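You operate a simulated robot arm through the tools that you are given. There is no shell and no other tool. Be economical: measure what you need, move in short steps, check, and stop when the job is done.

Carry out the task below with a simulated two-armed robot. There is one attempt and no reset: what you move stays moved.

Task
Hold the orange tray on the number 7 bench steady with one hand and put the red end cap in it with the other. Then take the film wad and put it on the clear end of the bench. Then turn the batch dial to 2. Then take the grey foam sleeve on the number 4 bench and put it away on the shelf over the lanes. Then take the short grey foam sleeve and put it in the basket. Then put the transfer card labelled "2" from the number 1 bench on the drip mat. Then take the wooden block and leave it on the template on the number 1 bench. Then open the number two parts drawer. Do these in the order given.

It is judged by the outcome, as a careful person would: the job done as asked, and still so three seconds after it is handed in. It fails if anything else is knocked over, pushed out of place, dropped, spilled or broken. A push-on lid holds only when it is set on centred and level and pressed home; a screw cap is set on level and turned clockwise until tight.

Robot
Two 7-joint arms with fingered hands on one trunk, on a base that drives. Base frame: it is fixed to the floor where the robot stands at the start and does not move with it; the origin is under the middle of the robot, x ahead of it, y to its left, z up; the surface under the hand at the start is at about z = 0.76. Readings come in m, rad, newtons and seconds.
The left shoulder is at the start at [0.06, 0.138, 0.772], the right one opposite. With the tool pointing down near the work surface each hand reaches from about 0.38 to 0.92 m from the robot's upright axis, wherever it stands, measured 20 degrees to its own side. Places, roughly: basket (30x24x9 cm) [4.8, -3.7, 0.8]; batch dial [7.1, -5, 0.7]; clear end of the bench (17x34 cm) [4.04, -4.32, 0.8]; drip mat (20x27 cm) [4.06, -5.58, 0.8]; film wad (6x6x5 cm) [0.7, -6.5, 0.8]; grey foam sleeve (4x4x9 cm) [5, -3.9, 0.8]; number two parts drawer [1.3, -5.7, 0.6]; orange tray (20x15x5 cm) [0.7, -3.1, 0.8]; red end cap (4x4x4 cm) [0.7, -0.2, 0.8]; shelf over the lanes (17x74 cm) [7.44, -6.04, 1.4]; short grey foam sleeve (4x4x6 cm) [5, -3.3, 0.8]; template [5, -6.5, 0.75]; transfer card [4.75, -6.5, 0.75]; wooden block (9x4x4 cm) [4.9, -6.1, 0.8]. Payload 4 kg a hand.
The TCP of each hand is the grasp point between the finger pads, 0.036 m short of the fingertips. In the tool frame z runs along the fingers and y along their closing line. The gripper opens to 0.12 m. The gripper's body begins 0.042 m behind the TCP. The gripper is a hand of 5 fingers: y runs from the thumb to the fingers, the wrist lies at [-0.015, -0.109, -0.2] in the tool frame.
Orientation is told as [roll, pitch, yaw] about the base's x, y, z axes, in that order, counted from this pose: with the fingers straight down and the wrist toward the robot, the tool's x, y and z point along [0, 1, 0], [1, 0, 0] and [0, 0, -1] of the base frame.

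Tools
- The arms move only by the tool jog_arm. It takes "left_steps", "right_steps" or both (then of equal length, played together; a hand with none holds still); each is a list of rows, each a list of 6 numbers: the shift along the tool's x, y, z in units of 500 mm (1.0 is 500 mm), then the turn, a rotation vector about the tool's x, y, z in units of 120 degrees (1.0 is 120 degrees). In form: [[x, y, z, rx, ry, rz], ...]. A call has 1 to 8 rows; each row is the pose to reach, as a shift and turn from the pose commanded when the call began, along the tool's axes at that moment. A call with a number of a shift or a turn outside -1 to 1 is refused whole. Rows are played at 5 a second. More than 0.05 m and 0.15 rad between two rows, and nothing of the call is played. Where a pose cannot be reached the arm comes as near as it can. A force on the tool above 40 N (or 10 N above the force at the start of the call, whichever is more), or a blocked arm, ends the call early, and 0.2 s more pass. In this call time passes only in rows, and 0.2 s behind the last. The reply holds the time, the measured pose of the TCP, the force on the tool along the base axes, the opening and the grip force, in the units named above and with some noise, with the torque about the TCP (base axes, N m) and any sound that the robot's microphone picked up.
- Cameras (640 x 400 px; columns grow to the right, rows downward): "scene" is now at [0.0422, -0.0213, 1.4134]; the picture's right is [-0.27, -0.96, 0.00], its down [-0.61, 0.17, -0.77] and it looks along [0.74, -0.21, -0.64] (base axes); focal length 276 px, centre (320, 200). "left" rides on the left gripper at [-0.069, -0.079, -0.131] in its tool frame; the picture's right is [-0.78, -0.29, 0.55], its down [0.55, -0.73, 0.40] and it looks along [0.29, 0.61, 0.74] (tool axes); focal length 222 px, centre (320, 200). "right" rides on the right gripper at [0.069, -0.079, -0.131] in its tool frame; the picture's right is [-0.78, 0.29, -0.55], its down [-0.55, -0.73, 0.40] and it looks along [-0.29, 0.61, 0.74] (tool axes); focal length 222 px, centre (320, 200). There is no depth. A picture from a camera that has moved, and an enlarged one, comes with that camera's place and axes in the base frame and with its lens. The place of the scene camera against the robot may be out by one fixed shift of up to 0.012 m in any direction.
- grab_frame(camera): a new picture of that camera. No time passes.
- lift_body(by): slides the trunk up (or, below 0, down) by that many m; the arms and the scene camera ride with it, the base frame stays. It gives what a move gives, with no picture.
- roll_base(legs): drives the robot by 1 to 6 legs, each [ahead, left, turn to the left] in m, m and rad, along the robot's own axes; the way and the turn of a leg run together, so that a leg with both is an arc; at most 1.5 m and 3.142 rad a leg. The arms and the cameras ride along, it lands a little off, and it stops where it bumps. It gives what a move gives.
- move_fingers(index, middle, ring, little, thumb_bend, thumb_turn, hand): sets how far each is bent, from 0 (flat) to 1 (curled in); at 0.3 the hand is open as for a grip, at 0.7 the pads meet at the TCP. One left out holds its place. A second passes; each finger stops where it meets its share of the squeeze, and holds until it gets a number again. It is the only way to open and close the hand. It gives what a move gives, with no picture; readings hold the bend of each and the force on index, middle, ring, little, thumb and palm. thumb_turn goes from beside the hand (0) to across from the fingers (1), as for a grip.
- head_to(pan, tilt): turns the head with the scene camera to pan (to the left, within 1.501 rad either way) and tilt (down, from -0.506 to 1.204), counted from straight ahead of the robot. It gives what a move gives.
- inspect(camera, box): a new picture of the part [left, top, right, bottom] of that camera's present view, enlarged. No time passes.
- finish_job(): hands the job in; it is judged then, once.

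Work in short steps. Places have to be worked out from the pictures, the camera data and where the tool is seen: move nearer, look again, correct. Check each grasp and each placing, and mend what went wrong. You have 207 turns and 190 pictures in all, those below and enlarged ones among them. Open the grippers and draw the arms clear of the work before you hand the job in, unless the task says otherwise.

The tools are called after "Emit:" as name(argument=value, ...) on one line, values as JSON. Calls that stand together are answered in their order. jog_arm: Moves the arms, as the interface text tells. Its arguments: {"type":"object","properties":{"left_steps":{"type":"array","items":{"type":"array","items":{"type":"number"}}},"right_steps":{"type":"array","items":{"type":"array","items":{"type":"number"}}}},"required":[]} The other tools are called the same way: lift_body (by) slides the trunk up or down; move_fingers (index, middle, ring, little, thumb_bend, thumb_turn, hand) moves the fingers one by one; roll_base (legs) drives the base; head_to (pan, tilt) turns the head that bears the scene camera; grab_frame (camera) takes a picture; inspect (camera, box) takes an enlarged picture of a part of a camera's view; finish_job () hands the job in.

At the start:

```text
time: 0.0
left_ee_pos: [0.6963, 0.0891, 0.9943]
left_orientation: [-0.001, 0.0, 0.0]
left_force: [0.7, 0.0, -0.3]
left_ft_torque: [0.02, 0.0, -0.01]
left_width: 0.1197
left_grip_force: 0.1
left_shape: jaw
left_bend: [0.3, 0.3, 0.3, 0.3, 0.3, 0.97]
left_finger forces: [0.0, 0.0, 0.1, 0.0, 0.1, 0.1]
right_ee_pos: [0.4615, -0.297, 1.0461]
right_orientation: [0.0, 0.0, 0.0]
right_force: [-0.5, -0.3, -0.2]
right_ft_torque: [0.02, -0.01, 0.02]
right_width: 0.1198
right_grip_force: 0.1
right_shape: jaw
right_bend: [0.3, 0.3, 0.3, 0.3, 0.3, 0.97]
right_finger forces: [0.0, 0.0, 0.1, 0.1, 0.0, 0.0]
trunk travel left (down, up): [-0.35, 0.24]
robot x, y, heading: [-0.0014, -0.0017, 0.001]
head pan, tilt: [-0.272, 0.691]
```

scene: 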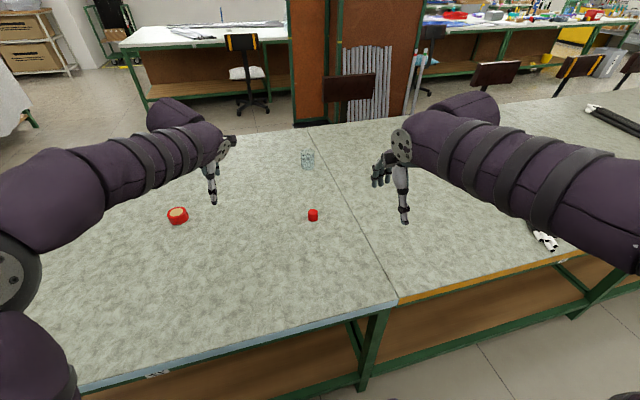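
right: 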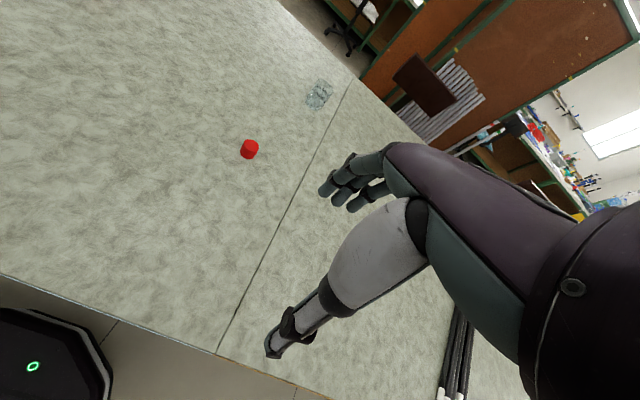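
left: 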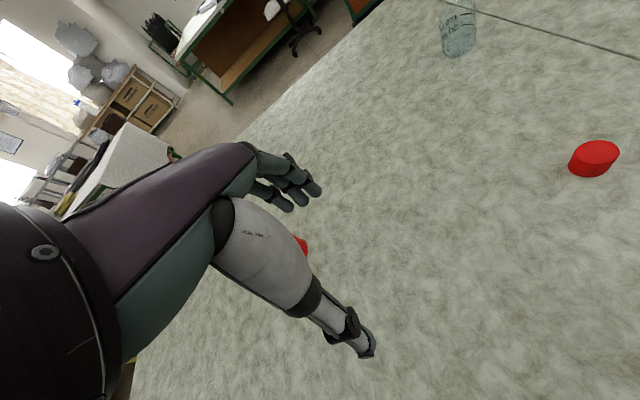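

The red end cap shows at about (0.705, -0.185, 0.78). I move the right hand above it first.

Emit:
jog_arm(right_steps=[[0.03, 0.07, 0.04, 0, 0, 0], [0.064, 0.14, 0.083, 0, 0, 0], [0.096, 0.21, 0.125, 0, 0, 0], [0.128, 0.28, 0.167, 0, 0, 0], [0.16, 0.35, 0.208, 0, 0, 0], [0.192, 0.42, 0.25, 0, 0, 0], [0.224, 0.486, 0.292, 0, 0, 0]])

Emit:
grab_frame(camera="right")

Emit:
grab_frame(camera="scene")

```text
time: 1.6
left_ee_pos: [0.6975, 0.0893, 0.9949]
left_orientation: [0.0, -0.001, -0.002]
left_force: [0.2, 0.1, -1.0]
left_ft_torque: [0.01, -0.02, -0.01]
left_width: 0.12
left_grip_force: 0.1
left_shape: jaw
left_bend: [0.3, 0.3, 0.3, 0.3, 0.3, 0.97]
left_finger forces: [0.0, 0.0, 0.1, 0.0, 0.0, 0.1]
right_ee_pos: [0.7077, -0.183, 0.8987]
right_orientation: [-0.001, 0.0, 0.0]
right_force: [0.4, -0.5, 0.1]
right_ft_torque: [-0.03, 0.01, -0.01]
right_width: 0.1197
right_grip_force: 0.1
right_shape: jaw
right_bend: [0.3, 0.3, 0.3, 0.3, 0.3, 0.97]
right_finger forces: [0.1, 0.1, 0.1, 0.0, 0.0, 0.0]
trunk travel left (down, up): [-0.35, 0.24]
robot x, y, heading: [0.001, -0.0057, -0.001]
head pan, tilt: [-0.272, 0.691]
```

```text
186 pictures are left
camera right: at [0.6269, -0.1124, 1.03], right [0.29, -0.78, 0.55], down [-0.73, -0.55, -0.4], along [0.61, -0.29, -0.74], focal length 222 px, centre (320, 200)
```

right: 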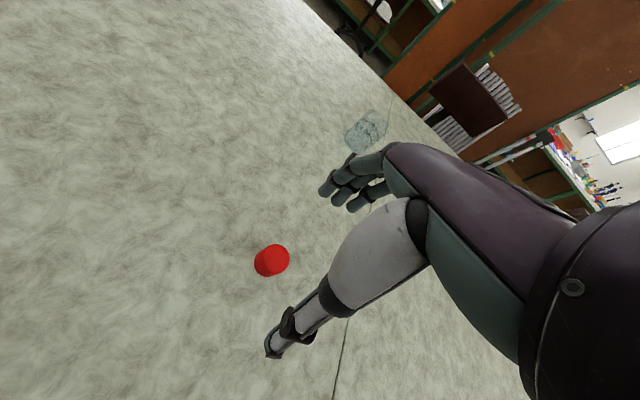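

```text
185 pictures are left
camera scene: at [0.0428, -0.0211, 1.4134], right [-0.27, -0.96, 0.0], down [-0.61, 0.17, -0.77], along [0.74, -0.21, -0.64], focal length 276 px, centre (320, 200)
```

scene: 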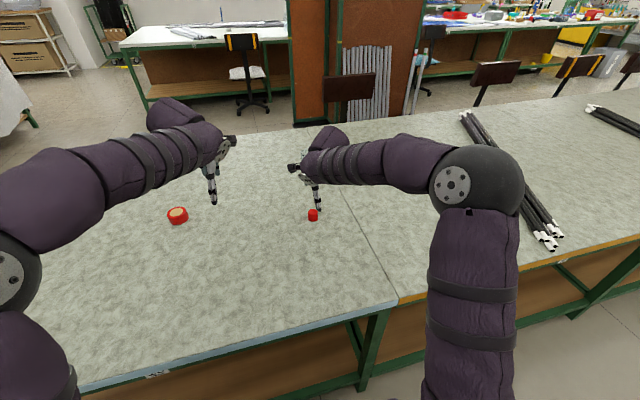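

The wrist camera puts the cap at about (0.715, -0.182). I lower over it with a small correction.

Emit:
jog_arm(right_steps=[[0, 0.014, 0.06, 0, 0, 0], [0, 0.014, 0.12, 0, 0, 0], [0, 0.014, 0.17, 0, 0, 0], [0, 0.014, 0.196, 0, 0, 0]])

Emit:
grab_frame(camera="right")

```text
time: 2.6
left_ee_pos: [0.6974, 0.089, 0.995]
left_orientation: [0.0, 0.0, 0.002]
left_force: [-0.5, -0.2, -0.8]
left_ft_torque: [-0.01, -0.01, 0.0]
left_width: 0.1198
left_grip_force: 0.1
left_shape: jaw
left_bend: [0.3, 0.3, 0.3, 0.3, 0.3, 0.97]
left_finger forces: [0.0, 0.0, 0.0, 0.1, 0.0, 0.1]
right_ee_pos: [0.7119, -0.1839, 0.7993]
right_orientation: [0.001, 0.0, 0.001]
right_force: [-0.2, -0.1, 0.8]
right_ft_torque: [0.03, -0.01, -0.01]
right_width: 0.1197
right_grip_force: 0.0
right_shape: jaw
right_bend: [0.3, 0.3, 0.3, 0.3, 0.3, 0.97]
right_finger forces: [0.0, 0.1, 0.1, 0.0, 0.0, 0.0]
trunk travel left (down, up): [-0.35, 0.24]
robot x, y, heading: [-0.0025, -0.0013, -0.004]
head pan, tilt: [-0.272, 0.691]
```

```text
184 pictures are left
camera right: at [0.6335, -0.1127, 0.9305], right [0.29, -0.78, 0.55], down [-0.74, -0.55, -0.4], along [0.61, -0.29, -0.74], focal length 222 px, centre (320, 200)
```

right: 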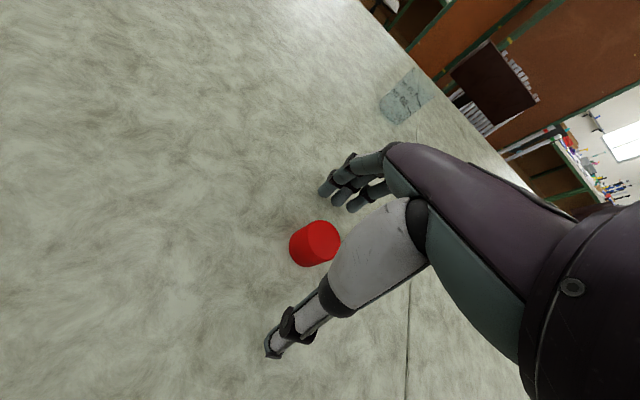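

The cap sits between thumb and fingers, so I close.

Emit:
move_fingers(hand="right", index=0.7, middle=0.7, ring=0.7, little=0.7, thumb_bend=0.7)

Emit:
grab_frame(camera="right")

```text
time: 3.6
left_ee_pos: [0.6969, 0.0895, 0.9943]
left_orientation: [0.0, 0.001, -0.001]
left_force: [0.0, 0.5, 0.2]
left_ft_torque: [0.02, -0.02, -0.01]
left_width: 0.1199
left_grip_force: 0.2
left_shape: jaw
left_bend: [0.3, 0.3, 0.3, 0.3, 0.3, 0.97]
left_finger forces: [0.0, 0.1, 0.1, 0.1, 0.1, 0.0]
right_ee_pos: [0.7134, -0.1845, 0.7996]
right_orientation: [0.0, 0.001, 0.0]
right_force: [0.8, 0.0, 1.3]
right_ft_torque: [0.0, -0.05, 0.0]
right_width: 0.0236
right_grip_force: 10.4
right_shape: fingers
right_bend: [0.65, 0.66, 0.7, 0.7, 0.64, 0.96]
right_finger forces: [5.4, 5.1, 0.0, 0.1, 9.8, 0.0]
trunk travel left (down, up): [-0.35, 0.24]
robot x, y, heading: [-0.0006, -0.0011, 0.001]
head pan, tilt: [-0.272, 0.691]
```

```text
183 pictures are left
camera right: at [0.6333, -0.113, 0.9307], right [0.29, -0.78, 0.55], down [-0.74, -0.55, -0.4], along [0.61, -0.29, -0.74], focal length 222 px, centre (320, 200)
```

right: 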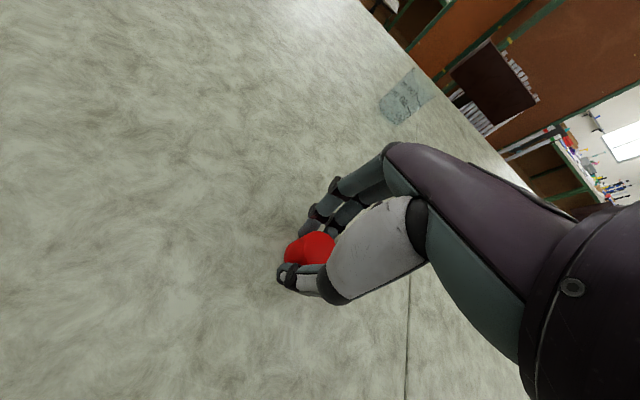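

Index and middle hold it with the thumb (about 10 N). I lift and check.

Emit:
jog_arm(right_steps=[[0, 0, -0.06, 0, 0, 0], [0, 0, -0.14, 0, 0, 0], [0, 0, -0.23, 0, 0, 0], [0, -0.06, -0.32, 0, 0, 0], [0, -0.15, -0.36, 0, 0, 0], [0, -0.24, -0.38, 0, 0, 0], [0, -0.33, -0.4, 0, 0, 0], [0, -0.4, -0.42, 0, 0, 0]])

Emit:
grab_frame(camera="right")

Emit:
head_to(pan=-1.3, tilt=0.4)

Emit:
grab_frame(camera="scene")

```text
refused: row 4 steps farther than a row can; nothing moved
```

```text
182 pictures are left
camera right: at [0.6333, -0.113, 0.9307], right [0.29, -0.78, 0.55], down [-0.74, -0.55, -0.4], along [0.61, -0.29, -0.74], focal length 222 px, centre (320, 200)
```

right: 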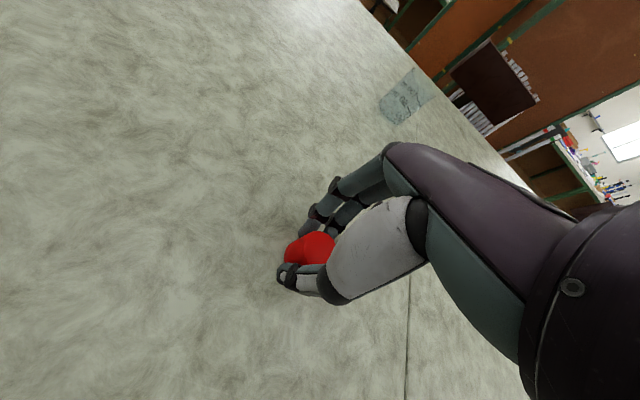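

```text
time: 4.9
left_ee_pos: [0.6961, 0.089, 0.995]
left_orientation: [0.002, 0.0, 0.0]
left_force: [0.9, 1.0, -0.1]
left_ft_torque: [0.01, -0.02, -0.01]
left_width: 0.1197
left_grip_force: 0.1
left_shape: jaw
left_bend: [0.3, 0.3, 0.3, 0.3, 0.3, 0.97]
left_finger forces: [0.1, 0.0, 0.0, 0.0, 0.1, 0.1]
right_ee_pos: [0.7139, -0.1834, 0.8011]
right_orientation: [-0.001, 0.001, 0.0]
right_force: [0.1, -0.7, -0.4]
right_ft_torque: [0.0, 0.0, 0.0]
right_width: 0.0234
right_grip_force: 9.6
right_shape: fingers
right_bend: [0.65, 0.66, 0.7, 0.7, 0.64, 0.96]
right_finger forces: [5.0, 5.1, 0.0, 0.0, 9.8, 0.0]
trunk travel left (down, up): [-0.35, 0.24]
robot x, y, heading: [-0.0005, -0.0029, 0.002]
head pan, tilt: [-1.3, 0.4]
```

```text
181 pictures are left
camera scene: at [-0.015, -0.0877, 1.4394], right [-0.96, -0.27, 0.0], down [-0.1, 0.38, -0.92], along [0.25, -0.89, -0.39], focal length 276 px, centre (320, 200)
```

scene: 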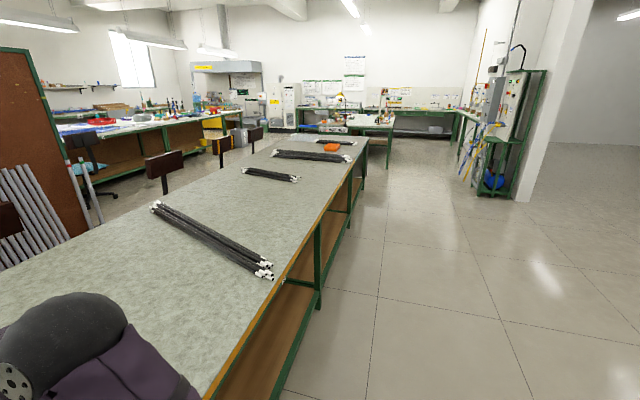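

I split the lift into legal rows: straight up, then back toward the body.

Emit:
jog_arm(right_steps=[[0, 0, -0.06, 0, 0, 0], [0, 0, -0.14, 0, 0, 0], [0, 0, -0.23, 0, 0, 0], [0, 0, -0.32, 0, 0, 0], [0, -0.08, -0.36, 0, 0, 0], [0, -0.16, -0.4, 0, 0, 0], [0, -0.24, -0.44, 0, 0, 0], [0, -0.32, -0.48, 0, 0, 0]], left_steps=[[0, 0, 0, 0, 0, 0], [0, 0, 0, 0, 0, 0], [0, -0.04, -0.02, 0, 0, 0], [0, -0.1, -0.06, 0, 0, 0], [0, -0.18, -0.08, 0, 0, 0], [0, -0.26, -0.1, 0, 0, 0], [0, -0.34, -0.12, 0, 0, 0], [0, -0.42, -0.14, 0, 0, 0]])

Emit:
grab_frame(camera="right")

```text
time: 6.7
left_ee_pos: [0.4847, 0.0901, 1.0646]
left_orientation: [0.0, -0.002, -0.002]
left_force: [0.0, -0.8, 0.4]
left_ft_torque: [0.03, -0.03, 0.0]
left_width: 0.1198
left_grip_force: 0.1
left_shape: jaw
left_bend: [0.3, 0.3, 0.3, 0.3, 0.3, 0.97]
left_finger forces: [0.0, 0.1, 0.0, 0.0, 0.1, 0.1]
right_ee_pos: [0.5506, -0.1857, 1.0434]
right_orientation: [0.002, 0.0, 0.002]
right_force: [0.2, -0.5, -0.3]
right_ft_torque: [-0.02, -0.03, -0.01]
right_width: 0.0236
right_grip_force: 9.9
right_shape: fingers
right_bend: [0.65, 0.66, 0.7, 0.7, 0.64, 0.96]
right_finger forces: [5.0, 5.2, 0.0, 0.1, 9.8, 0.0]
trunk travel left (down, up): [-0.35, 0.24]
robot x, y, heading: [0.0019, -0.0014, 0.004]
head pan, tilt: [-1.3, 0.4]
```

```text
180 pictures are left
camera right: at [0.4703, -0.1151, 1.1742], right [0.29, -0.79, 0.55], down [-0.74, -0.55, -0.4], along [0.61, -0.29, -0.74], focal length 222 px, centre (320, 200)
```

right: 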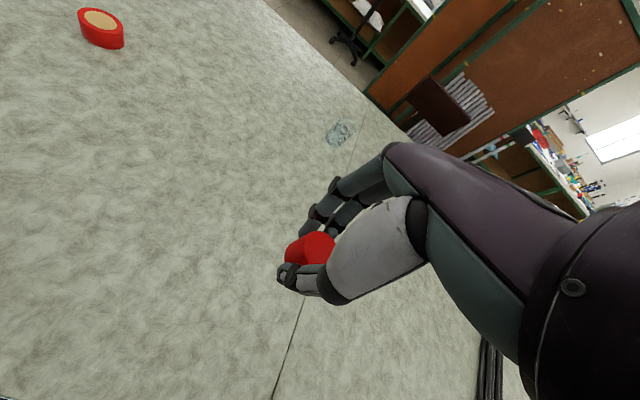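

The cap is held firmly. I strafe right along the bench to stand in front of the tray.

Emit:
roll_base(legs=[[0, -1.5, 0], [0, -1.5, 0]])

Emit:
head_to(pan=0, tilt=0.7)

Emit:
grab_frame(camera="scene")

```text
time: 21.1
left_ee_pos: [0.4298, -2.9222, 1.0628]
left_orientation: [0.0, -0.001, -0.058]
left_force: [0.4, 0.7, 0.1]
left_ft_torque: [-0.01, 0.01, -0.02]
left_width: 0.1195
left_grip_force: 0.0
left_shape: jaw
left_bend: [0.3, 0.3, 0.3, 0.3, 0.3, 0.97]
left_finger forces: [0.0, 0.1, 0.1, 0.0, 0.0, 0.1]
right_ee_pos: [0.4808, -3.2024, 1.0427]
right_orientation: [0.0, -0.001, -0.058]
right_force: [-1.2, -0.1, -0.6]
right_ft_torque: [-0.01, 0.01, 0.02]
right_width: 0.0234
right_grip_force: 9.3
right_shape: fingers
right_bend: [0.65, 0.66, 0.7, 0.7, 0.64, 0.96]
right_finger forces: [5.0, 5.3, 0.0, 0.0, 9.6, 0.1]
trunk travel left (down, up): [-0.35, 0.24]
robot x, y, heading: [-0.06, -2.986, -0.061]
head pan, tilt: [-1.3, 0.4]
```

```text
time: 22.6
left_ee_pos: [0.4314, -2.9211, 1.0634]
left_orientation: [0.0, 0.001, -0.058]
left_force: [1.2, 0.6, -0.3]
left_ft_torque: [-0.02, 0.02, 0.01]
left_width: 0.12
left_grip_force: 0.1
left_shape: jaw
left_bend: [0.3, 0.3, 0.3, 0.3, 0.3, 0.97]
left_finger forces: [0.1, 0.0, 0.0, 0.0, 0.0, 0.1]
right_ee_pos: [0.4799, -3.2036, 1.0426]
right_orientation: [0.0, -0.001, -0.058]
right_force: [-0.1, 0.7, 0.6]
right_ft_torque: [-0.01, 0.0, 0.03]
right_width: 0.0234
right_grip_force: 10.0
right_shape: fingers
right_bend: [0.65, 0.66, 0.7, 0.7, 0.64, 0.96]
right_finger forces: [5.0, 5.3, 0.0, 0.0, 9.7, 0.1]
trunk travel left (down, up): [-0.35, 0.24]
robot x, y, heading: [-0.0618, -2.9843, -0.058]
head pan, tilt: [0.0, 0.7]
```

```text
179 pictures are left
camera scene: at [-0.015, -2.9868, 1.4126], right [-0.06, -1.0, 0.0], down [-0.64, 0.04, -0.77], along [0.76, -0.05, -0.64], focal length 276 px, centre (320, 200)
```

scene: 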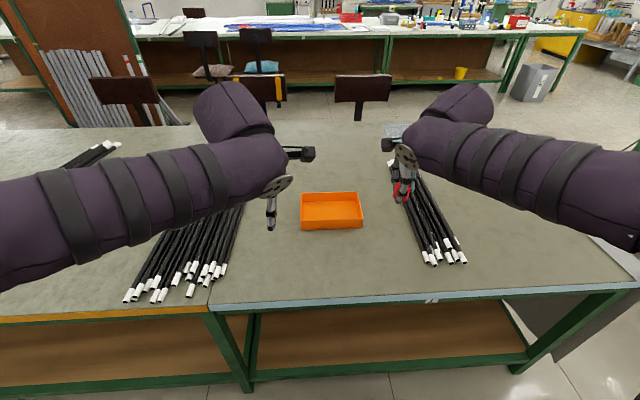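

The tray is near (0.67, -3.07). I correct the small heading and x drift before working.

Emit:
roll_base(legs=[[0, 0, 0.058], [0.05, 0, 0]])

Emit:
grab_frame(camera="scene")

Emit:
grab_frame(camera="left")

```text
time: 23.9
left_ee_pos: [0.4758, -2.8943, 1.064]
left_orientation: [0.0, 0.001, 0.0]
left_force: [0.6, -0.4, 0.1]
left_ft_torque: [0.03, 0.01, -0.03]
left_width: 0.1196
left_grip_force: 0.2
left_shape: jaw
left_bend: [0.3, 0.3, 0.3, 0.3, 0.3, 0.97]
left_finger forces: [0.0, 0.0, 0.0, 0.0, 0.0, 0.1]
right_ee_pos: [0.5415, -3.1693, 1.0416]
right_orientation: [0.001, 0.002, 0.002]
right_force: [-0.1, 0.4, -1.5]
right_ft_torque: [-0.02, 0.03, 0.0]
right_width: 0.0231
right_grip_force: 9.6
right_shape: fingers
right_bend: [0.65, 0.66, 0.7, 0.7, 0.64, 0.96]
right_finger forces: [5.0, 5.3, 0.0, 0.1, 9.7, 0.0]
trunk travel left (down, up): [-0.35, 0.24]
robot x, y, heading: [-0.0137, -2.9853, -0.0]
head pan, tilt: [0.0, 0.7]
```

```text
178 pictures are left
camera scene: at [0.0352, -2.9836, 1.4125], right [0.0, -1.0, 0.0], down [-0.64, 0.0, -0.76], along [0.76, 0.0, -0.64], focal length 276 px, centre (320, 200)
```

scene: 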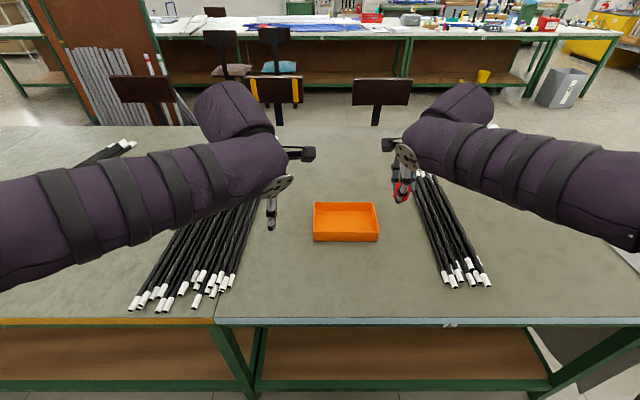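

```text
177 pictures are left
camera left: at [0.3968, -2.9633, 1.1943], right [-0.29, -0.78, -0.55], down [-0.74, 0.55, -0.4], along [0.61, 0.29, -0.74], focal length 222 px, centre (320, 200)
```

left: 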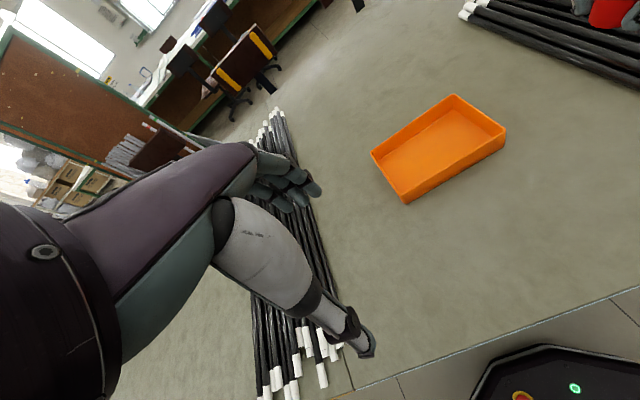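

The tray spans x 0.61–0.74, y -2.97 to -3.16. I bring the left hand above its left wall while turning the hand 90° so the thumb stays outside.

Emit:
jog_arm(left_steps=[[-0.0135, 0.0366, 0.02, 0, 0, 0.068], [-0.027, 0.073, 0.041, 0, 0, 0.136], [-0.04, 0.11, 0.062, 0, 0, 0.204], [-0.054, 0.146, 0.083, 0, 0, 0.272], [-0.067, 0.183, 0.104, 0, 0, 0.34], [-0.081, 0.219, 0.124, 0, 0, 0.408], [-0.094, 0.256, 0.145, 0, 0, 0.476], [-0.108, 0.292, 0.166, 0, 0, 0.546]])

Emit:
jog_arm(left_steps=[[0, 0, 0.02, 0, 0, 0.068], [0, 0, 0.04, 0, 0, 0.136], [0, 0, 0.06, 0, 0, 0.204]])

Emit:
grab_frame(camera="left")

Emit:
grab_frame(camera="scene")

```text
time: 25.7
left_ee_pos: [0.6238, -2.9471, 0.983]
left_orientation: [-0.002, 0.0, -1.146]
left_force: [0.6, 0.0, -0.5]
left_ft_torque: [0.01, -0.01, 0.02]
left_width: 0.1198
left_grip_force: 0.1
left_shape: jaw
left_bend: [0.3, 0.3, 0.3, 0.3, 0.3, 0.97]
left_finger forces: [0.0, 0.0, 0.0, 0.0, 0.1, 0.0]
right_ee_pos: [0.5398, -3.1715, 1.0421]
right_orientation: [0.0, 0.003, 0.0]
right_force: [1.3, 0.3, 0.2]
right_ft_torque: [0.0, -0.03, 0.01]
right_width: 0.0233
right_grip_force: 9.9
right_shape: fingers
right_bend: [0.65, 0.66, 0.7, 0.7, 0.64, 0.96]
right_finger forces: [4.9, 5.3, 0.0, 0.1, 9.7, 0.1]
trunk travel left (down, up): [-0.35, 0.24]
robot x, y, heading: [-0.0087, -2.9856, 0.001]
head pan, tilt: [0.0, 0.7]
```

```text
time: 26.5
left_ee_pos: [0.6214, -2.9482, 0.9513]
left_orientation: [0.0, 0.0, -1.572]
left_force: [-0.3, -0.9, 0.5]
left_ft_torque: [-0.01, 0.02, 0.01]
left_width: 0.1198
left_grip_force: 0.0
left_shape: jaw
left_bend: [0.3, 0.3, 0.3, 0.3, 0.3, 0.97]
left_finger forces: [0.0, 0.0, 0.0, 0.0, 0.0, 0.0]
right_ee_pos: [0.5401, -3.1698, 1.0421]
right_orientation: [-0.001, 0.0, 0.0]
right_force: [-0.2, -0.2, -0.2]
right_ft_torque: [0.01, -0.03, -0.02]
right_width: 0.0234
right_grip_force: 10.0
right_shape: fingers
right_bend: [0.65, 0.66, 0.7, 0.7, 0.64, 0.96]
right_finger forces: [5.0, 5.3, 0.1, 0.0, 9.7, 0.1]
trunk travel left (down, up): [-0.35, 0.24]
robot x, y, heading: [-0.0113, -2.9856, -0.001]
head pan, tilt: [0.0, 0.7]
```

```text
176 pictures are left
camera left: at [0.5514, -2.8682, 1.0831], right [-0.78, 0.29, -0.55], down [0.55, 0.73, -0.4], along [0.29, -0.61, -0.74], focal length 222 px, centre (320, 200)
```

left: 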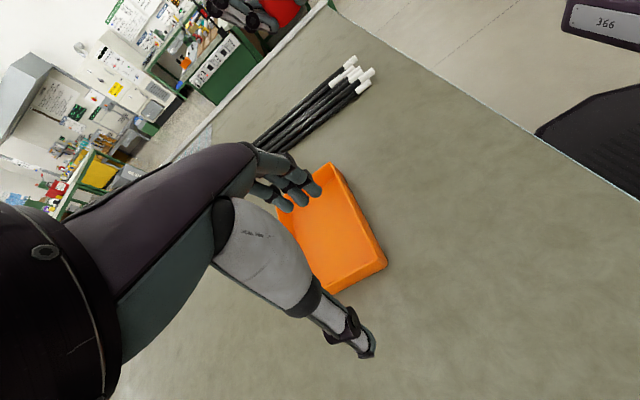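

```text
175 pictures are left
camera scene: at [0.0344, -2.9835, 1.4126], right [0.0, -1.0, 0.0], down [-0.64, 0.0, -0.76], along [0.76, 0.0, -0.64], focal length 276 px, centre (320, 200)
```

scene: 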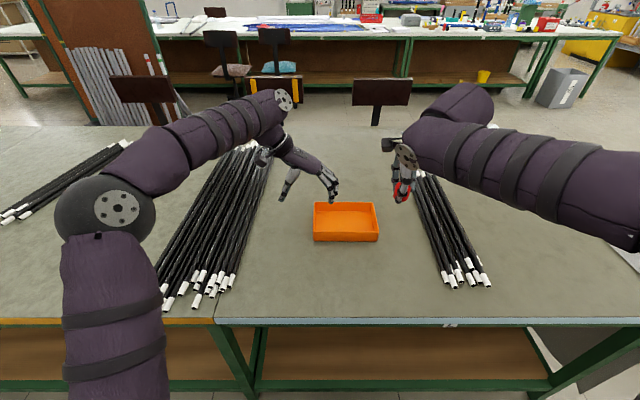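

Now lower the left hand so the wall comes between thumb and fingers.

Emit:
jog_arm(left_steps=[[0.056, 0.014, 0.0, 0, 0, 0], [0.112, 0.028, 0.03, 0, 0, 0], [0.112, 0.028, 0.12, 0, 0, 0], [0.112, 0.028, 0.2, 0, 0, 0], [0.112, 0.028, 0.25, 0, 0, 0], [0.112, 0.028, 0.275, 0, 0, 0]])

Emit:
grab_frame(camera="left")

Emit:
inspect(camera="scene", box=[240, 150, 440, 275])

```text
time: 27.9
left_ee_pos: [0.6761, -2.9602, 0.8122]
left_orientation: [0.0, 0.0, -1.571]
left_force: [0.0, 0.0, 0.2]
left_ft_torque: [-0.05, -0.03, 0.04]
left_width: 0.1198
left_grip_force: 0.1
left_shape: jaw
left_bend: [0.3, 0.3, 0.3, 0.3, 0.3, 0.97]
left_finger forces: [0.0, 0.0, 0.0, 0.0, 0.0, 0.1]
right_ee_pos: [0.5409, -3.1719, 1.0425]
right_orientation: [0.001, 0.0, 0.0]
right_force: [-0.5, -0.6, -0.3]
right_ft_torque: [0.01, 0.02, -0.01]
right_width: 0.0234
right_grip_force: 9.6
right_shape: fingers
right_bend: [0.65, 0.66, 0.7, 0.7, 0.64, 0.96]
right_finger forces: [5.0, 5.3, 0.0, 0.0, 9.7, 0.0]
trunk travel left (down, up): [-0.35, 0.24]
robot x, y, heading: [-0.0105, -2.9843, 0.001]
head pan, tilt: [0.0, 0.7]
```

```text
174 pictures are left
camera left: at [0.6062, -2.8814, 0.9443], right [-0.78, 0.29, -0.55], down [0.55, 0.73, -0.4], along [0.29, -0.61, -0.74], focal length 222 px, centre (320, 200)
```

left: 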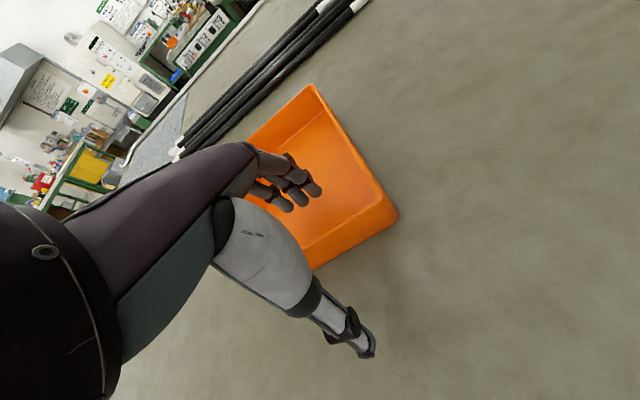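

```text
3.20 times, centred on (340, 212) of scene
camera zoom: at [0.0342, -2.9835, 1.4126], right [0.0, -1.0, 0.0], down [-0.64, 0.0, -0.76], along [0.76, 0.0, -0.64], focal length 882 px, centre (256, 160)
```

zoom: 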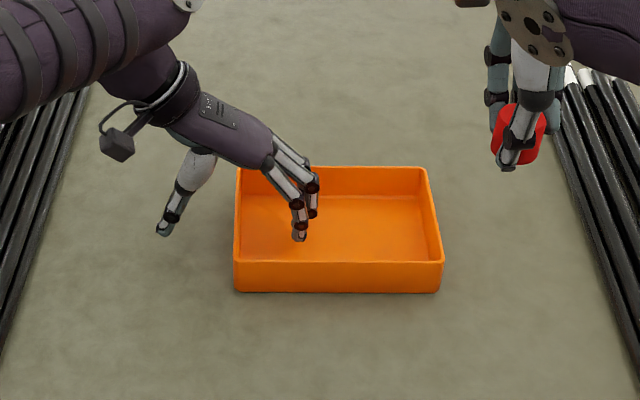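

The wall is at about y = -2.964. I shift 4 mm, lower slightly, then close the left hand on the wall.

Emit:
jog_arm(left_steps=[[0, 0.008, 0.008, 0, 0, 0]])

Emit:
move_fingers(hand="left", index=0.7, middle=0.7, ring=0.7, little=0.7, thumb_bend=0.7)

Emit:
inspect(camera="scene", box=[240, 150, 440, 275])

```text
time: 28.3
left_ee_pos: [0.6763, -2.9645, 0.8088]
left_orientation: [0.001, 0.0, -1.572]
left_force: [0.0, 0.4, -0.1]
left_ft_torque: [0.0, 0.02, 0.01]
left_width: 0.1196
left_grip_force: 0.1
left_shape: jaw
left_bend: [0.3, 0.3, 0.3, 0.3, 0.3, 0.97]
left_finger forces: [0.1, 0.1, 0.1, 0.0, 0.0, 0.1]
right_ee_pos: [0.5406, -3.1711, 1.0423]
right_orientation: [0.0, -0.001, -0.001]
right_force: [-0.6, -0.4, 0.1]
right_ft_torque: [-0.01, 0.04, 0.01]
right_width: 0.0233
right_grip_force: 9.4
right_shape: fingers
right_bend: [0.65, 0.66, 0.7, 0.7, 0.64, 0.96]
right_finger forces: [5.0, 5.3, 0.0, 0.0, 9.7, 0.0]
trunk travel left (down, up): [-0.35, 0.24]
robot x, y, heading: [-0.0117, -2.9859, -0.002]
head pan, tilt: [0.0, 0.7]
```

```text
time: 29.3
left_ee_pos: [0.6765, -2.9657, 0.8096]
left_orientation: [-0.001, 0.001, -1.573]
left_force: [-0.4, 1.2, -0.5]
left_ft_torque: [0.04, 0.0, 0.02]
left_width: 0.0027
left_grip_force: 0.9
left_shape: fingers
left_bend: [0.69, 0.69, 0.7, 0.7, 0.69, 0.97]
left_finger forces: [0.4, 0.4, 0.1, 0.0, 0.7, 0.1]
right_ee_pos: [0.5402, -3.1712, 1.0419]
right_orientation: [0.001, 0.0, 0.001]
right_force: [0.9, -0.2, 0.7]
right_ft_torque: [0.01, 0.0, -0.01]
right_width: 0.0234
right_grip_force: 10.0
right_shape: fingers
right_bend: [0.65, 0.66, 0.7, 0.7, 0.64, 0.96]
right_finger forces: [5.0, 5.3, 0.0, 0.1, 9.7, 0.0]
trunk travel left (down, up): [-0.35, 0.24]
robot x, y, heading: [-0.0119, -2.9848, -0.002]
head pan, tilt: [0.0, 0.7]
```

```text
3.20 times, centred on (340, 212) of scene
camera zoom: at [0.0342, -2.9836, 1.4126], right [0.0, -1.0, 0.0], down [-0.64, 0.0, -0.76], along [0.76, 0.0, -0.64], focal length 882 px, centre (256, 160)
```

zoom: 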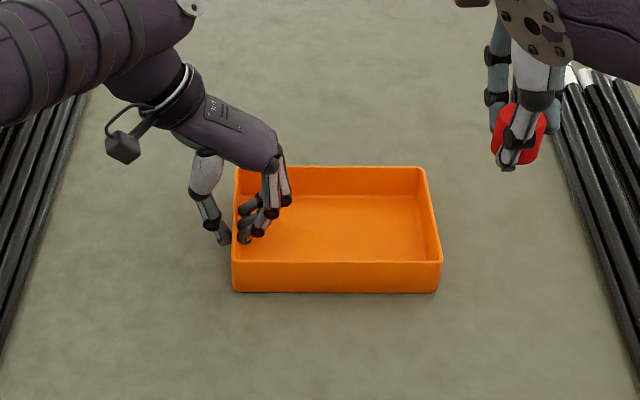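

The wall is pinched lightly; I squeeze a bit more.

Emit:
move_fingers(hand="left", index=0.78, middle=0.78, ring=0.72, little=0.72, thumb_bend=0.78)

Emit:
inspect(camera="scene", box=[240, 150, 440, 275])

```text
time: 30.3
left_ee_pos: [0.6774, -2.9656, 0.8107]
left_orientation: [0.001, -0.001, -1.572]
left_force: [1.2, -0.3, -1.4]
left_ft_torque: [0.03, -0.03, 0.02]
left_width: 0.0001
left_grip_force: 12.4
left_shape: fingers
left_bend: [0.74, 0.78, 0.72, 0.72, 0.72, 0.94]
left_finger forces: [12.8, 0.0, 0.0, 0.0, 12.7, 0.0]
right_ee_pos: [0.5414, -3.1718, 1.0422]
right_orientation: [0.0, -0.001, 0.0]
right_force: [-0.4, -1.1, -0.3]
right_ft_torque: [0.0, 0.02, -0.03]
right_width: 0.0233
right_grip_force: 10.1
right_shape: fingers
right_bend: [0.65, 0.66, 0.7, 0.7, 0.64, 0.96]
right_finger forces: [5.0, 5.3, 0.1, 0.0, 9.7, 0.0]
trunk travel left (down, up): [-0.35, 0.24]
robot x, y, heading: [-0.0131, -2.9856, 0.002]
head pan, tilt: [0.0, 0.7]
```

```text
3.20 times, centred on (340, 212) of scene
camera zoom: at [0.0343, -2.9835, 1.4126], right [0.0, -1.0, 0.0], down [-0.64, 0.0, -0.76], along [0.76, 0.0, -0.64], focal length 882 px, centre (256, 160)
```

zoom: 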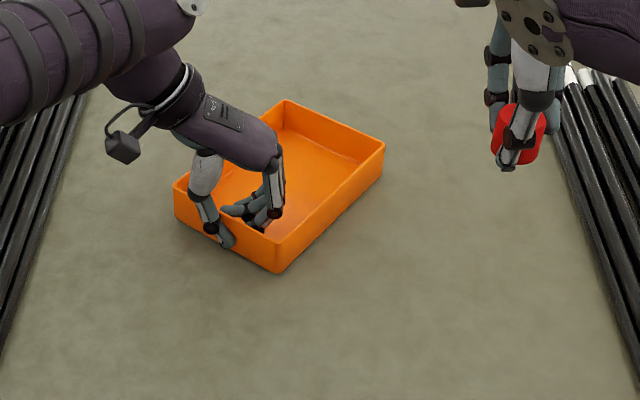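

The harder squeeze twisted the tray about 50° around the index finger (now centred near (0.75, -3.01)). I open slightly, lift out and regrip aligned so I can rotate it back.

Emit:
move_fingers(hand="left", index=0.58, middle=0.58, ring=0.58, little=0.58, thumb_bend=0.58, thumb_turn=0.97)

Emit:
jog_arm(left_steps=[[0, 0, -0.04, 0, 0, 0], [0, 0, -0.1, 0, 0, 0], [0, 0, -0.16, 0, 0, 0]])

Emit:
jog_arm(left_steps=[[0, 0, 0, 0, 0, -0.062], [0, 0, 0, 0, 0, -0.124], [0, 0, 0, 0, 0, -0.186], [0, 0, 0, 0, 0, -0.248], [0, 0, 0, 0, 0, -0.31], [0, 0, 0, 0, 0, -0.372], [0, 0, 0, 0, 0, -0.433]])

Emit:
grab_frame(camera="scene")

Emit:
grab_frame(camera="left")

```text
time: 31.3
left_ee_pos: [0.6772, -2.9648, 0.8104]
left_orientation: [0.0, 0.002, -1.57]
left_force: [0.0, 0.6, -0.6]
left_ft_torque: [-0.02, -0.01, 0.0]
left_width: 0.0381
left_grip_force: 0.1
left_shape: fingers
left_bend: [0.57, 0.57, 0.57, 0.57, 0.57, 0.98]
left_finger forces: [0.1, 0.0, 0.1, 0.0, 0.1, 0.0]
right_ee_pos: [0.5416, -3.1701, 1.0427]
right_orientation: [0.001, 0.0, -0.001]
right_force: [-0.2, 0.3, -0.1]
right_ft_torque: [0.01, -0.03, 0.02]
right_width: 0.0233
right_grip_force: 9.8
right_shape: fingers
right_bend: [0.65, 0.66, 0.7, 0.7, 0.64, 0.96]
right_finger forces: [5.0, 5.4, 0.0, 0.0, 9.7, 0.0]
trunk travel left (down, up): [-0.35, 0.24]
robot x, y, heading: [-0.0123, -2.9853, -0.003]
head pan, tilt: [0.0, 0.7]
```

```text
time: 32.1
left_ee_pos: [0.6767, -2.9655, 0.8895]
left_orientation: [0.001, 0.0, -1.572]
left_force: [-0.6, -0.3, -0.3]
left_ft_torque: [0.0, -0.02, 0.03]
left_width: 0.0383
left_grip_force: 0.1
left_shape: fingers
left_bend: [0.57, 0.57, 0.57, 0.57, 0.57, 0.98]
left_finger forces: [0.0, 0.0, 0.0, 0.0, 0.0, 0.0]
right_ee_pos: [0.5404, -3.1707, 1.0422]
right_orientation: [-0.001, 0.001, 0.0]
right_force: [-0.4, 0.5, -0.3]
right_ft_torque: [-0.02, -0.03, 0.0]
right_width: 0.0231
right_grip_force: 9.8
right_shape: fingers
right_bend: [0.65, 0.66, 0.7, 0.7, 0.64, 0.96]
right_finger forces: [5.0, 5.3, 0.0, 0.1, 9.7, 0.1]
trunk travel left (down, up): [-0.35, 0.24]
robot x, y, heading: [-0.0072, -2.9873, -0.004]
head pan, tilt: [0.0, 0.7]
```

```text
time: 33.7
left_ee_pos: [0.6783, -2.9658, 0.8888]
left_orientation: [0.001, 0.0, -0.662]
left_force: [0.1, -0.4, 0.6]
left_ft_torque: [0.03, 0.03, 0.01]
left_width: 0.0386
left_grip_force: 0.1
left_shape: fingers
left_bend: [0.57, 0.57, 0.57, 0.57, 0.57, 0.98]
left_finger forces: [0.1, 0.0, 0.0, 0.0, 0.0, 0.1]
right_ee_pos: [0.5406, -3.1711, 1.0424]
right_orientation: [-0.001, 0.0, 0.0]
right_force: [-0.8, 0.1, -0.9]
right_ft_torque: [-0.01, 0.0, -0.01]
right_width: 0.0233
right_grip_force: 10.0
right_shape: fingers
right_bend: [0.65, 0.66, 0.7, 0.7, 0.64, 0.96]
right_finger forces: [4.9, 5.3, 0.0, 0.0, 9.8, 0.0]
trunk travel left (down, up): [-0.35, 0.24]
robot x, y, heading: [-0.0078, -2.9813, 0.002]
head pan, tilt: [0.0, 0.7]
```

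```text
170 pictures are left
camera scene: at [0.034, -2.9838, 1.4126], right [0.0, -1.0, 0.0], down [-0.64, 0.0, -0.76], along [0.76, 0.0, -0.64], focal length 276 px, centre (320, 200)
```

scene: 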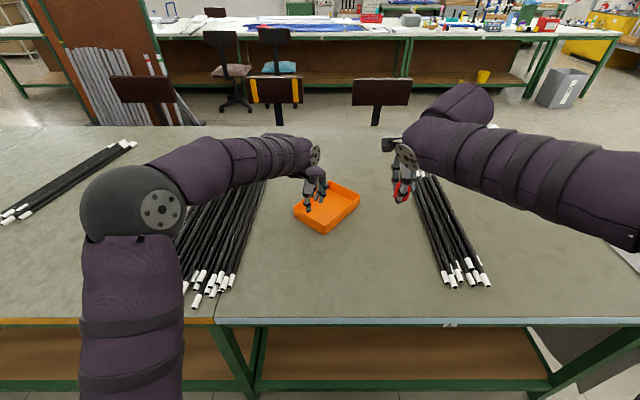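

```text
169 pictures are left
camera left: at [0.5726, -2.9716, 1.0208], right [-0.71, -0.44, -0.55], down [-0.24, 0.89, -0.4], along [0.66, -0.15, -0.74], focal length 222 px, centre (320, 200)
```

left: 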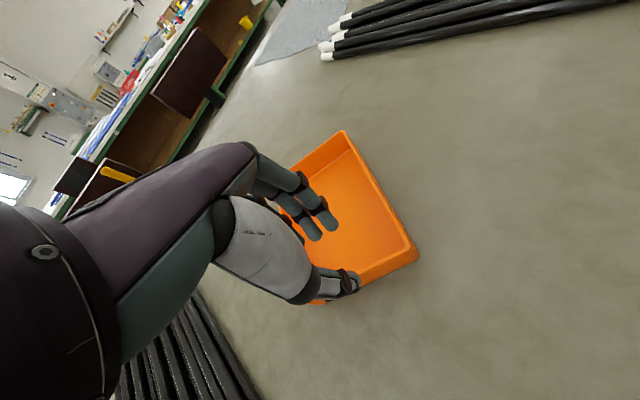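

The hand is aligned with the wall but sits ~12 mm inside it. I open more, shift back and lower onto the wall.

Emit:
move_fingers(hand="left", index=0.45, middle=0.45, ring=0.45, little=0.45, thumb_bend=0.45)

Emit:
jog_arm(left_steps=[[0.01, -0.024, 0, 0, 0, 0], [0.01, -0.024, 0.05, 0, 0, 0], [0.01, -0.024, 0.11, 0, 0, 0], [0.01, -0.024, 0.16, 0, 0, 0]])

Emit:
inspect(camera="scene", box=[240, 150, 440, 275])

Emit:
grab_frame(camera="left")

```text
time: 34.7
left_ee_pos: [0.6788, -2.9661, 0.8903]
left_orientation: [0.0, 0.001, -0.665]
left_force: [0.5, -0.6, 0.6]
left_ft_torque: [-0.01, 0.01, -0.05]
left_width: 0.0744
left_grip_force: 0.0
left_shape: fingers
left_bend: [0.45, 0.45, 0.45, 0.45, 0.45, 0.96]
left_finger forces: [0.0, 0.1, 0.0, 0.0, 0.0, 0.0]
right_ee_pos: [0.5404, -3.1714, 1.0406]
right_orientation: [-0.001, 0.0, 0.001]
right_force: [0.4, -0.3, -0.1]
right_ft_torque: [0.02, 0.02, 0.0]
right_width: 0.0234
right_grip_force: 9.6
right_shape: fingers
right_bend: [0.65, 0.66, 0.7, 0.7, 0.64, 0.96]
right_finger forces: [5.0, 5.3, 0.0, 0.0, 9.6, 0.1]
trunk travel left (down, up): [-0.35, 0.24]
robot x, y, heading: [-0.0135, -2.9841, 0.0]
head pan, tilt: [0.0, 0.7]
```

```text
time: 35.7
left_ee_pos: [0.6702, -2.9554, 0.8095]
left_orientation: [0.0, -0.001, -0.663]
left_force: [0.5, -0.3, 0.4]
left_ft_torque: [0.01, -0.03, 0.03]
left_width: 0.0745
left_grip_force: 0.0
left_shape: fingers
left_bend: [0.45, 0.45, 0.45, 0.45, 0.45, 0.96]
left_finger forces: [0.1, 0.0, 0.0, 0.0, 0.0, 0.0]
right_ee_pos: [0.5405, -3.1714, 1.0418]
right_orientation: [0.001, 0.002, 0.001]
right_force: [0.2, 0.0, 0.2]
right_ft_torque: [0.0, 0.0, 0.03]
right_width: 0.0236
right_grip_force: 10.6
right_shape: fingers
right_bend: [0.65, 0.66, 0.7, 0.7, 0.64, 0.96]
right_finger forces: [5.0, 5.3, 0.0, 0.0, 9.7, 0.1]
trunk travel left (down, up): [-0.35, 0.24]
robot x, y, heading: [-0.0116, -2.9853, 0.001]
head pan, tilt: [0.0, 0.7]
```

```text
3.20 times, centred on (340, 212) of scene
camera zoom: at [0.0343, -2.9835, 1.4126], right [0.0, -1.0, 0.0], down [-0.64, 0.0, -0.76], along [0.76, 0.0, -0.64], focal length 882 px, centre (256, 160)
```

zoom: 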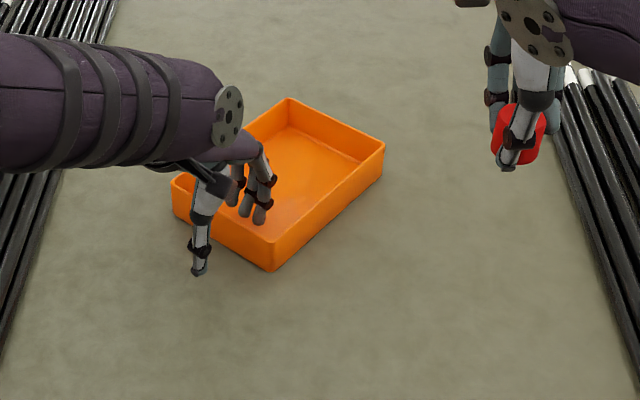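

```text
167 pictures are left
camera left: at [0.5648, -2.9607, 0.941], right [-0.71, -0.44, -0.55], down [-0.24, 0.89, -0.4], along [0.66, -0.15, -0.74], focal length 222 px, centre (320, 200)
```

left: 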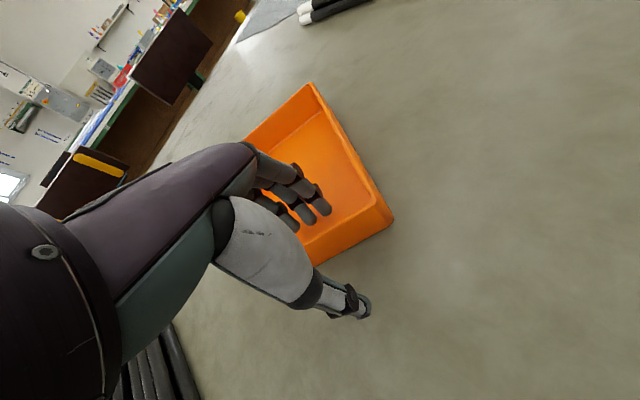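

Well straddled. I close lightly to 0.70 as in the first stable pinch.

Emit:
move_fingers(hand="left", index=0.7, middle=0.7, ring=0.7, little=0.7, thumb_bend=0.7)

Emit:
inspect(camera="scene", box=[240, 150, 440, 275])

```text
time: 36.7
left_ee_pos: [0.6688, -2.9547, 0.8097]
left_orientation: [-0.001, 0.003, -0.665]
left_force: [-1.2, -0.9, 0.3]
left_ft_torque: [0.0, 0.02, -0.02]
left_width: 0.0031
left_grip_force: 0.3
left_shape: fingers
left_bend: [0.7, 0.7, 0.7, 0.7, 0.69, 0.99]
left_finger forces: [0.2, 0.4, 0.2, 0.1, 1.0, 0.1]
right_ee_pos: [0.5395, -3.1707, 1.043]
right_orientation: [0.0, 0.0, -0.001]
right_force: [-0.2, -0.5, 0.2]
right_ft_torque: [-0.01, 0.01, -0.02]
right_width: 0.0233
right_grip_force: 9.9
right_shape: fingers
right_bend: [0.65, 0.66, 0.7, 0.7, 0.64, 0.96]
right_finger forces: [5.0, 5.4, 0.1, 0.1, 9.7, 0.1]
trunk travel left (down, up): [-0.35, 0.24]
robot x, y, heading: [-0.01, -2.9842, -0.003]
head pan, tilt: [0.0, 0.7]
```

```text
3.20 times, centred on (340, 212) of scene
camera zoom: at [0.0342, -2.9835, 1.4126], right [0.0, -1.0, 0.0], down [-0.64, 0.0, -0.76], along [0.76, 0.0, -0.64], focal length 882 px, centre (256, 160)
```

zoom: 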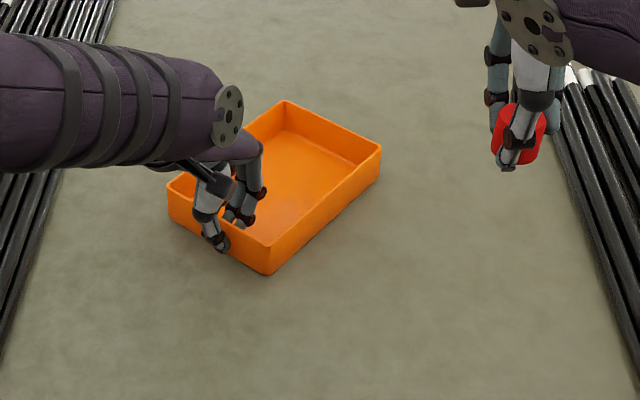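

Pinched lightly without twist. I now rotate the hand back by 52°, carrying the tray to its original heading.

Emit:
jog_arm(left_steps=[[-0.001, 0.003, 0, 0, 0, 0.054], [-0.002, 0.006, 0, 0, 0, 0.108], [-0.002, 0.009, 0, 0, 0, 0.162], [-0.003, 0.012, 0, 0, 0, 0.216], [-0.004, 0.015, 0, 0, 0, 0.27], [-0.005, 0.018, 0, 0, 0, 0.324], [-0.006, 0.022, 0, 0, 0, 0.378], [-0.006, 0.025, 0, 0, 0, 0.433]])

Emit:
inspect(camera="scene", box=[240, 150, 440, 275])

```text
time: 38.5
left_ee_pos: [0.6784, -2.9638, 0.8102]
left_orientation: [0.001, 0.0, -1.574]
left_force: [0.1, 0.3, 0.1]
left_ft_torque: [-0.01, 0.0, 0.03]
left_width: 0.0059
left_grip_force: 4.4
left_shape: fingers
left_bend: [0.69, 0.7, 0.7, 0.7, 0.69, 0.98]
left_finger forces: [5.0, 0.0, 0.0, 0.0, 4.4, 0.1]
right_ee_pos: [0.5415, -3.17, 1.0418]
right_orientation: [0.0, 0.001, 0.001]
right_force: [0.3, -0.4, -0.1]
right_ft_torque: [0.03, 0.02, 0.0]
right_width: 0.0232
right_grip_force: 10.5
right_shape: fingers
right_bend: [0.65, 0.66, 0.7, 0.7, 0.64, 0.96]
right_finger forces: [5.0, 5.3, 0.0, 0.0, 9.8, 0.0]
trunk travel left (down, up): [-0.35, 0.24]
robot x, y, heading: [-0.0088, -2.9859, 0.001]
head pan, tilt: [0.0, 0.7]
```

```text
3.20 times, centred on (340, 212) of scene
camera zoom: at [0.0342, -2.9836, 1.4126], right [0.0, -1.0, 0.0], down [-0.64, 0.0, -0.76], along [0.76, 0.0, -0.64], focal length 882 px, centre (256, 160)
```

zoom: 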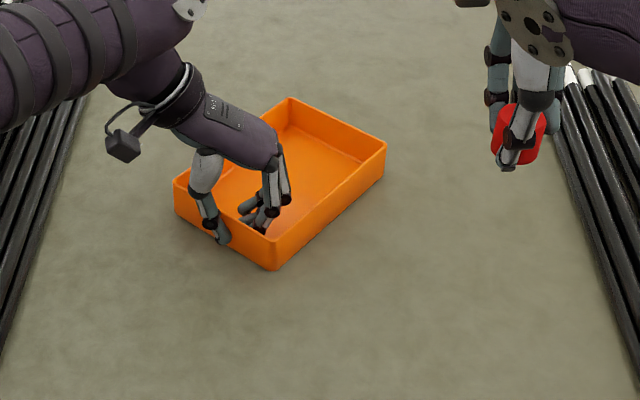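

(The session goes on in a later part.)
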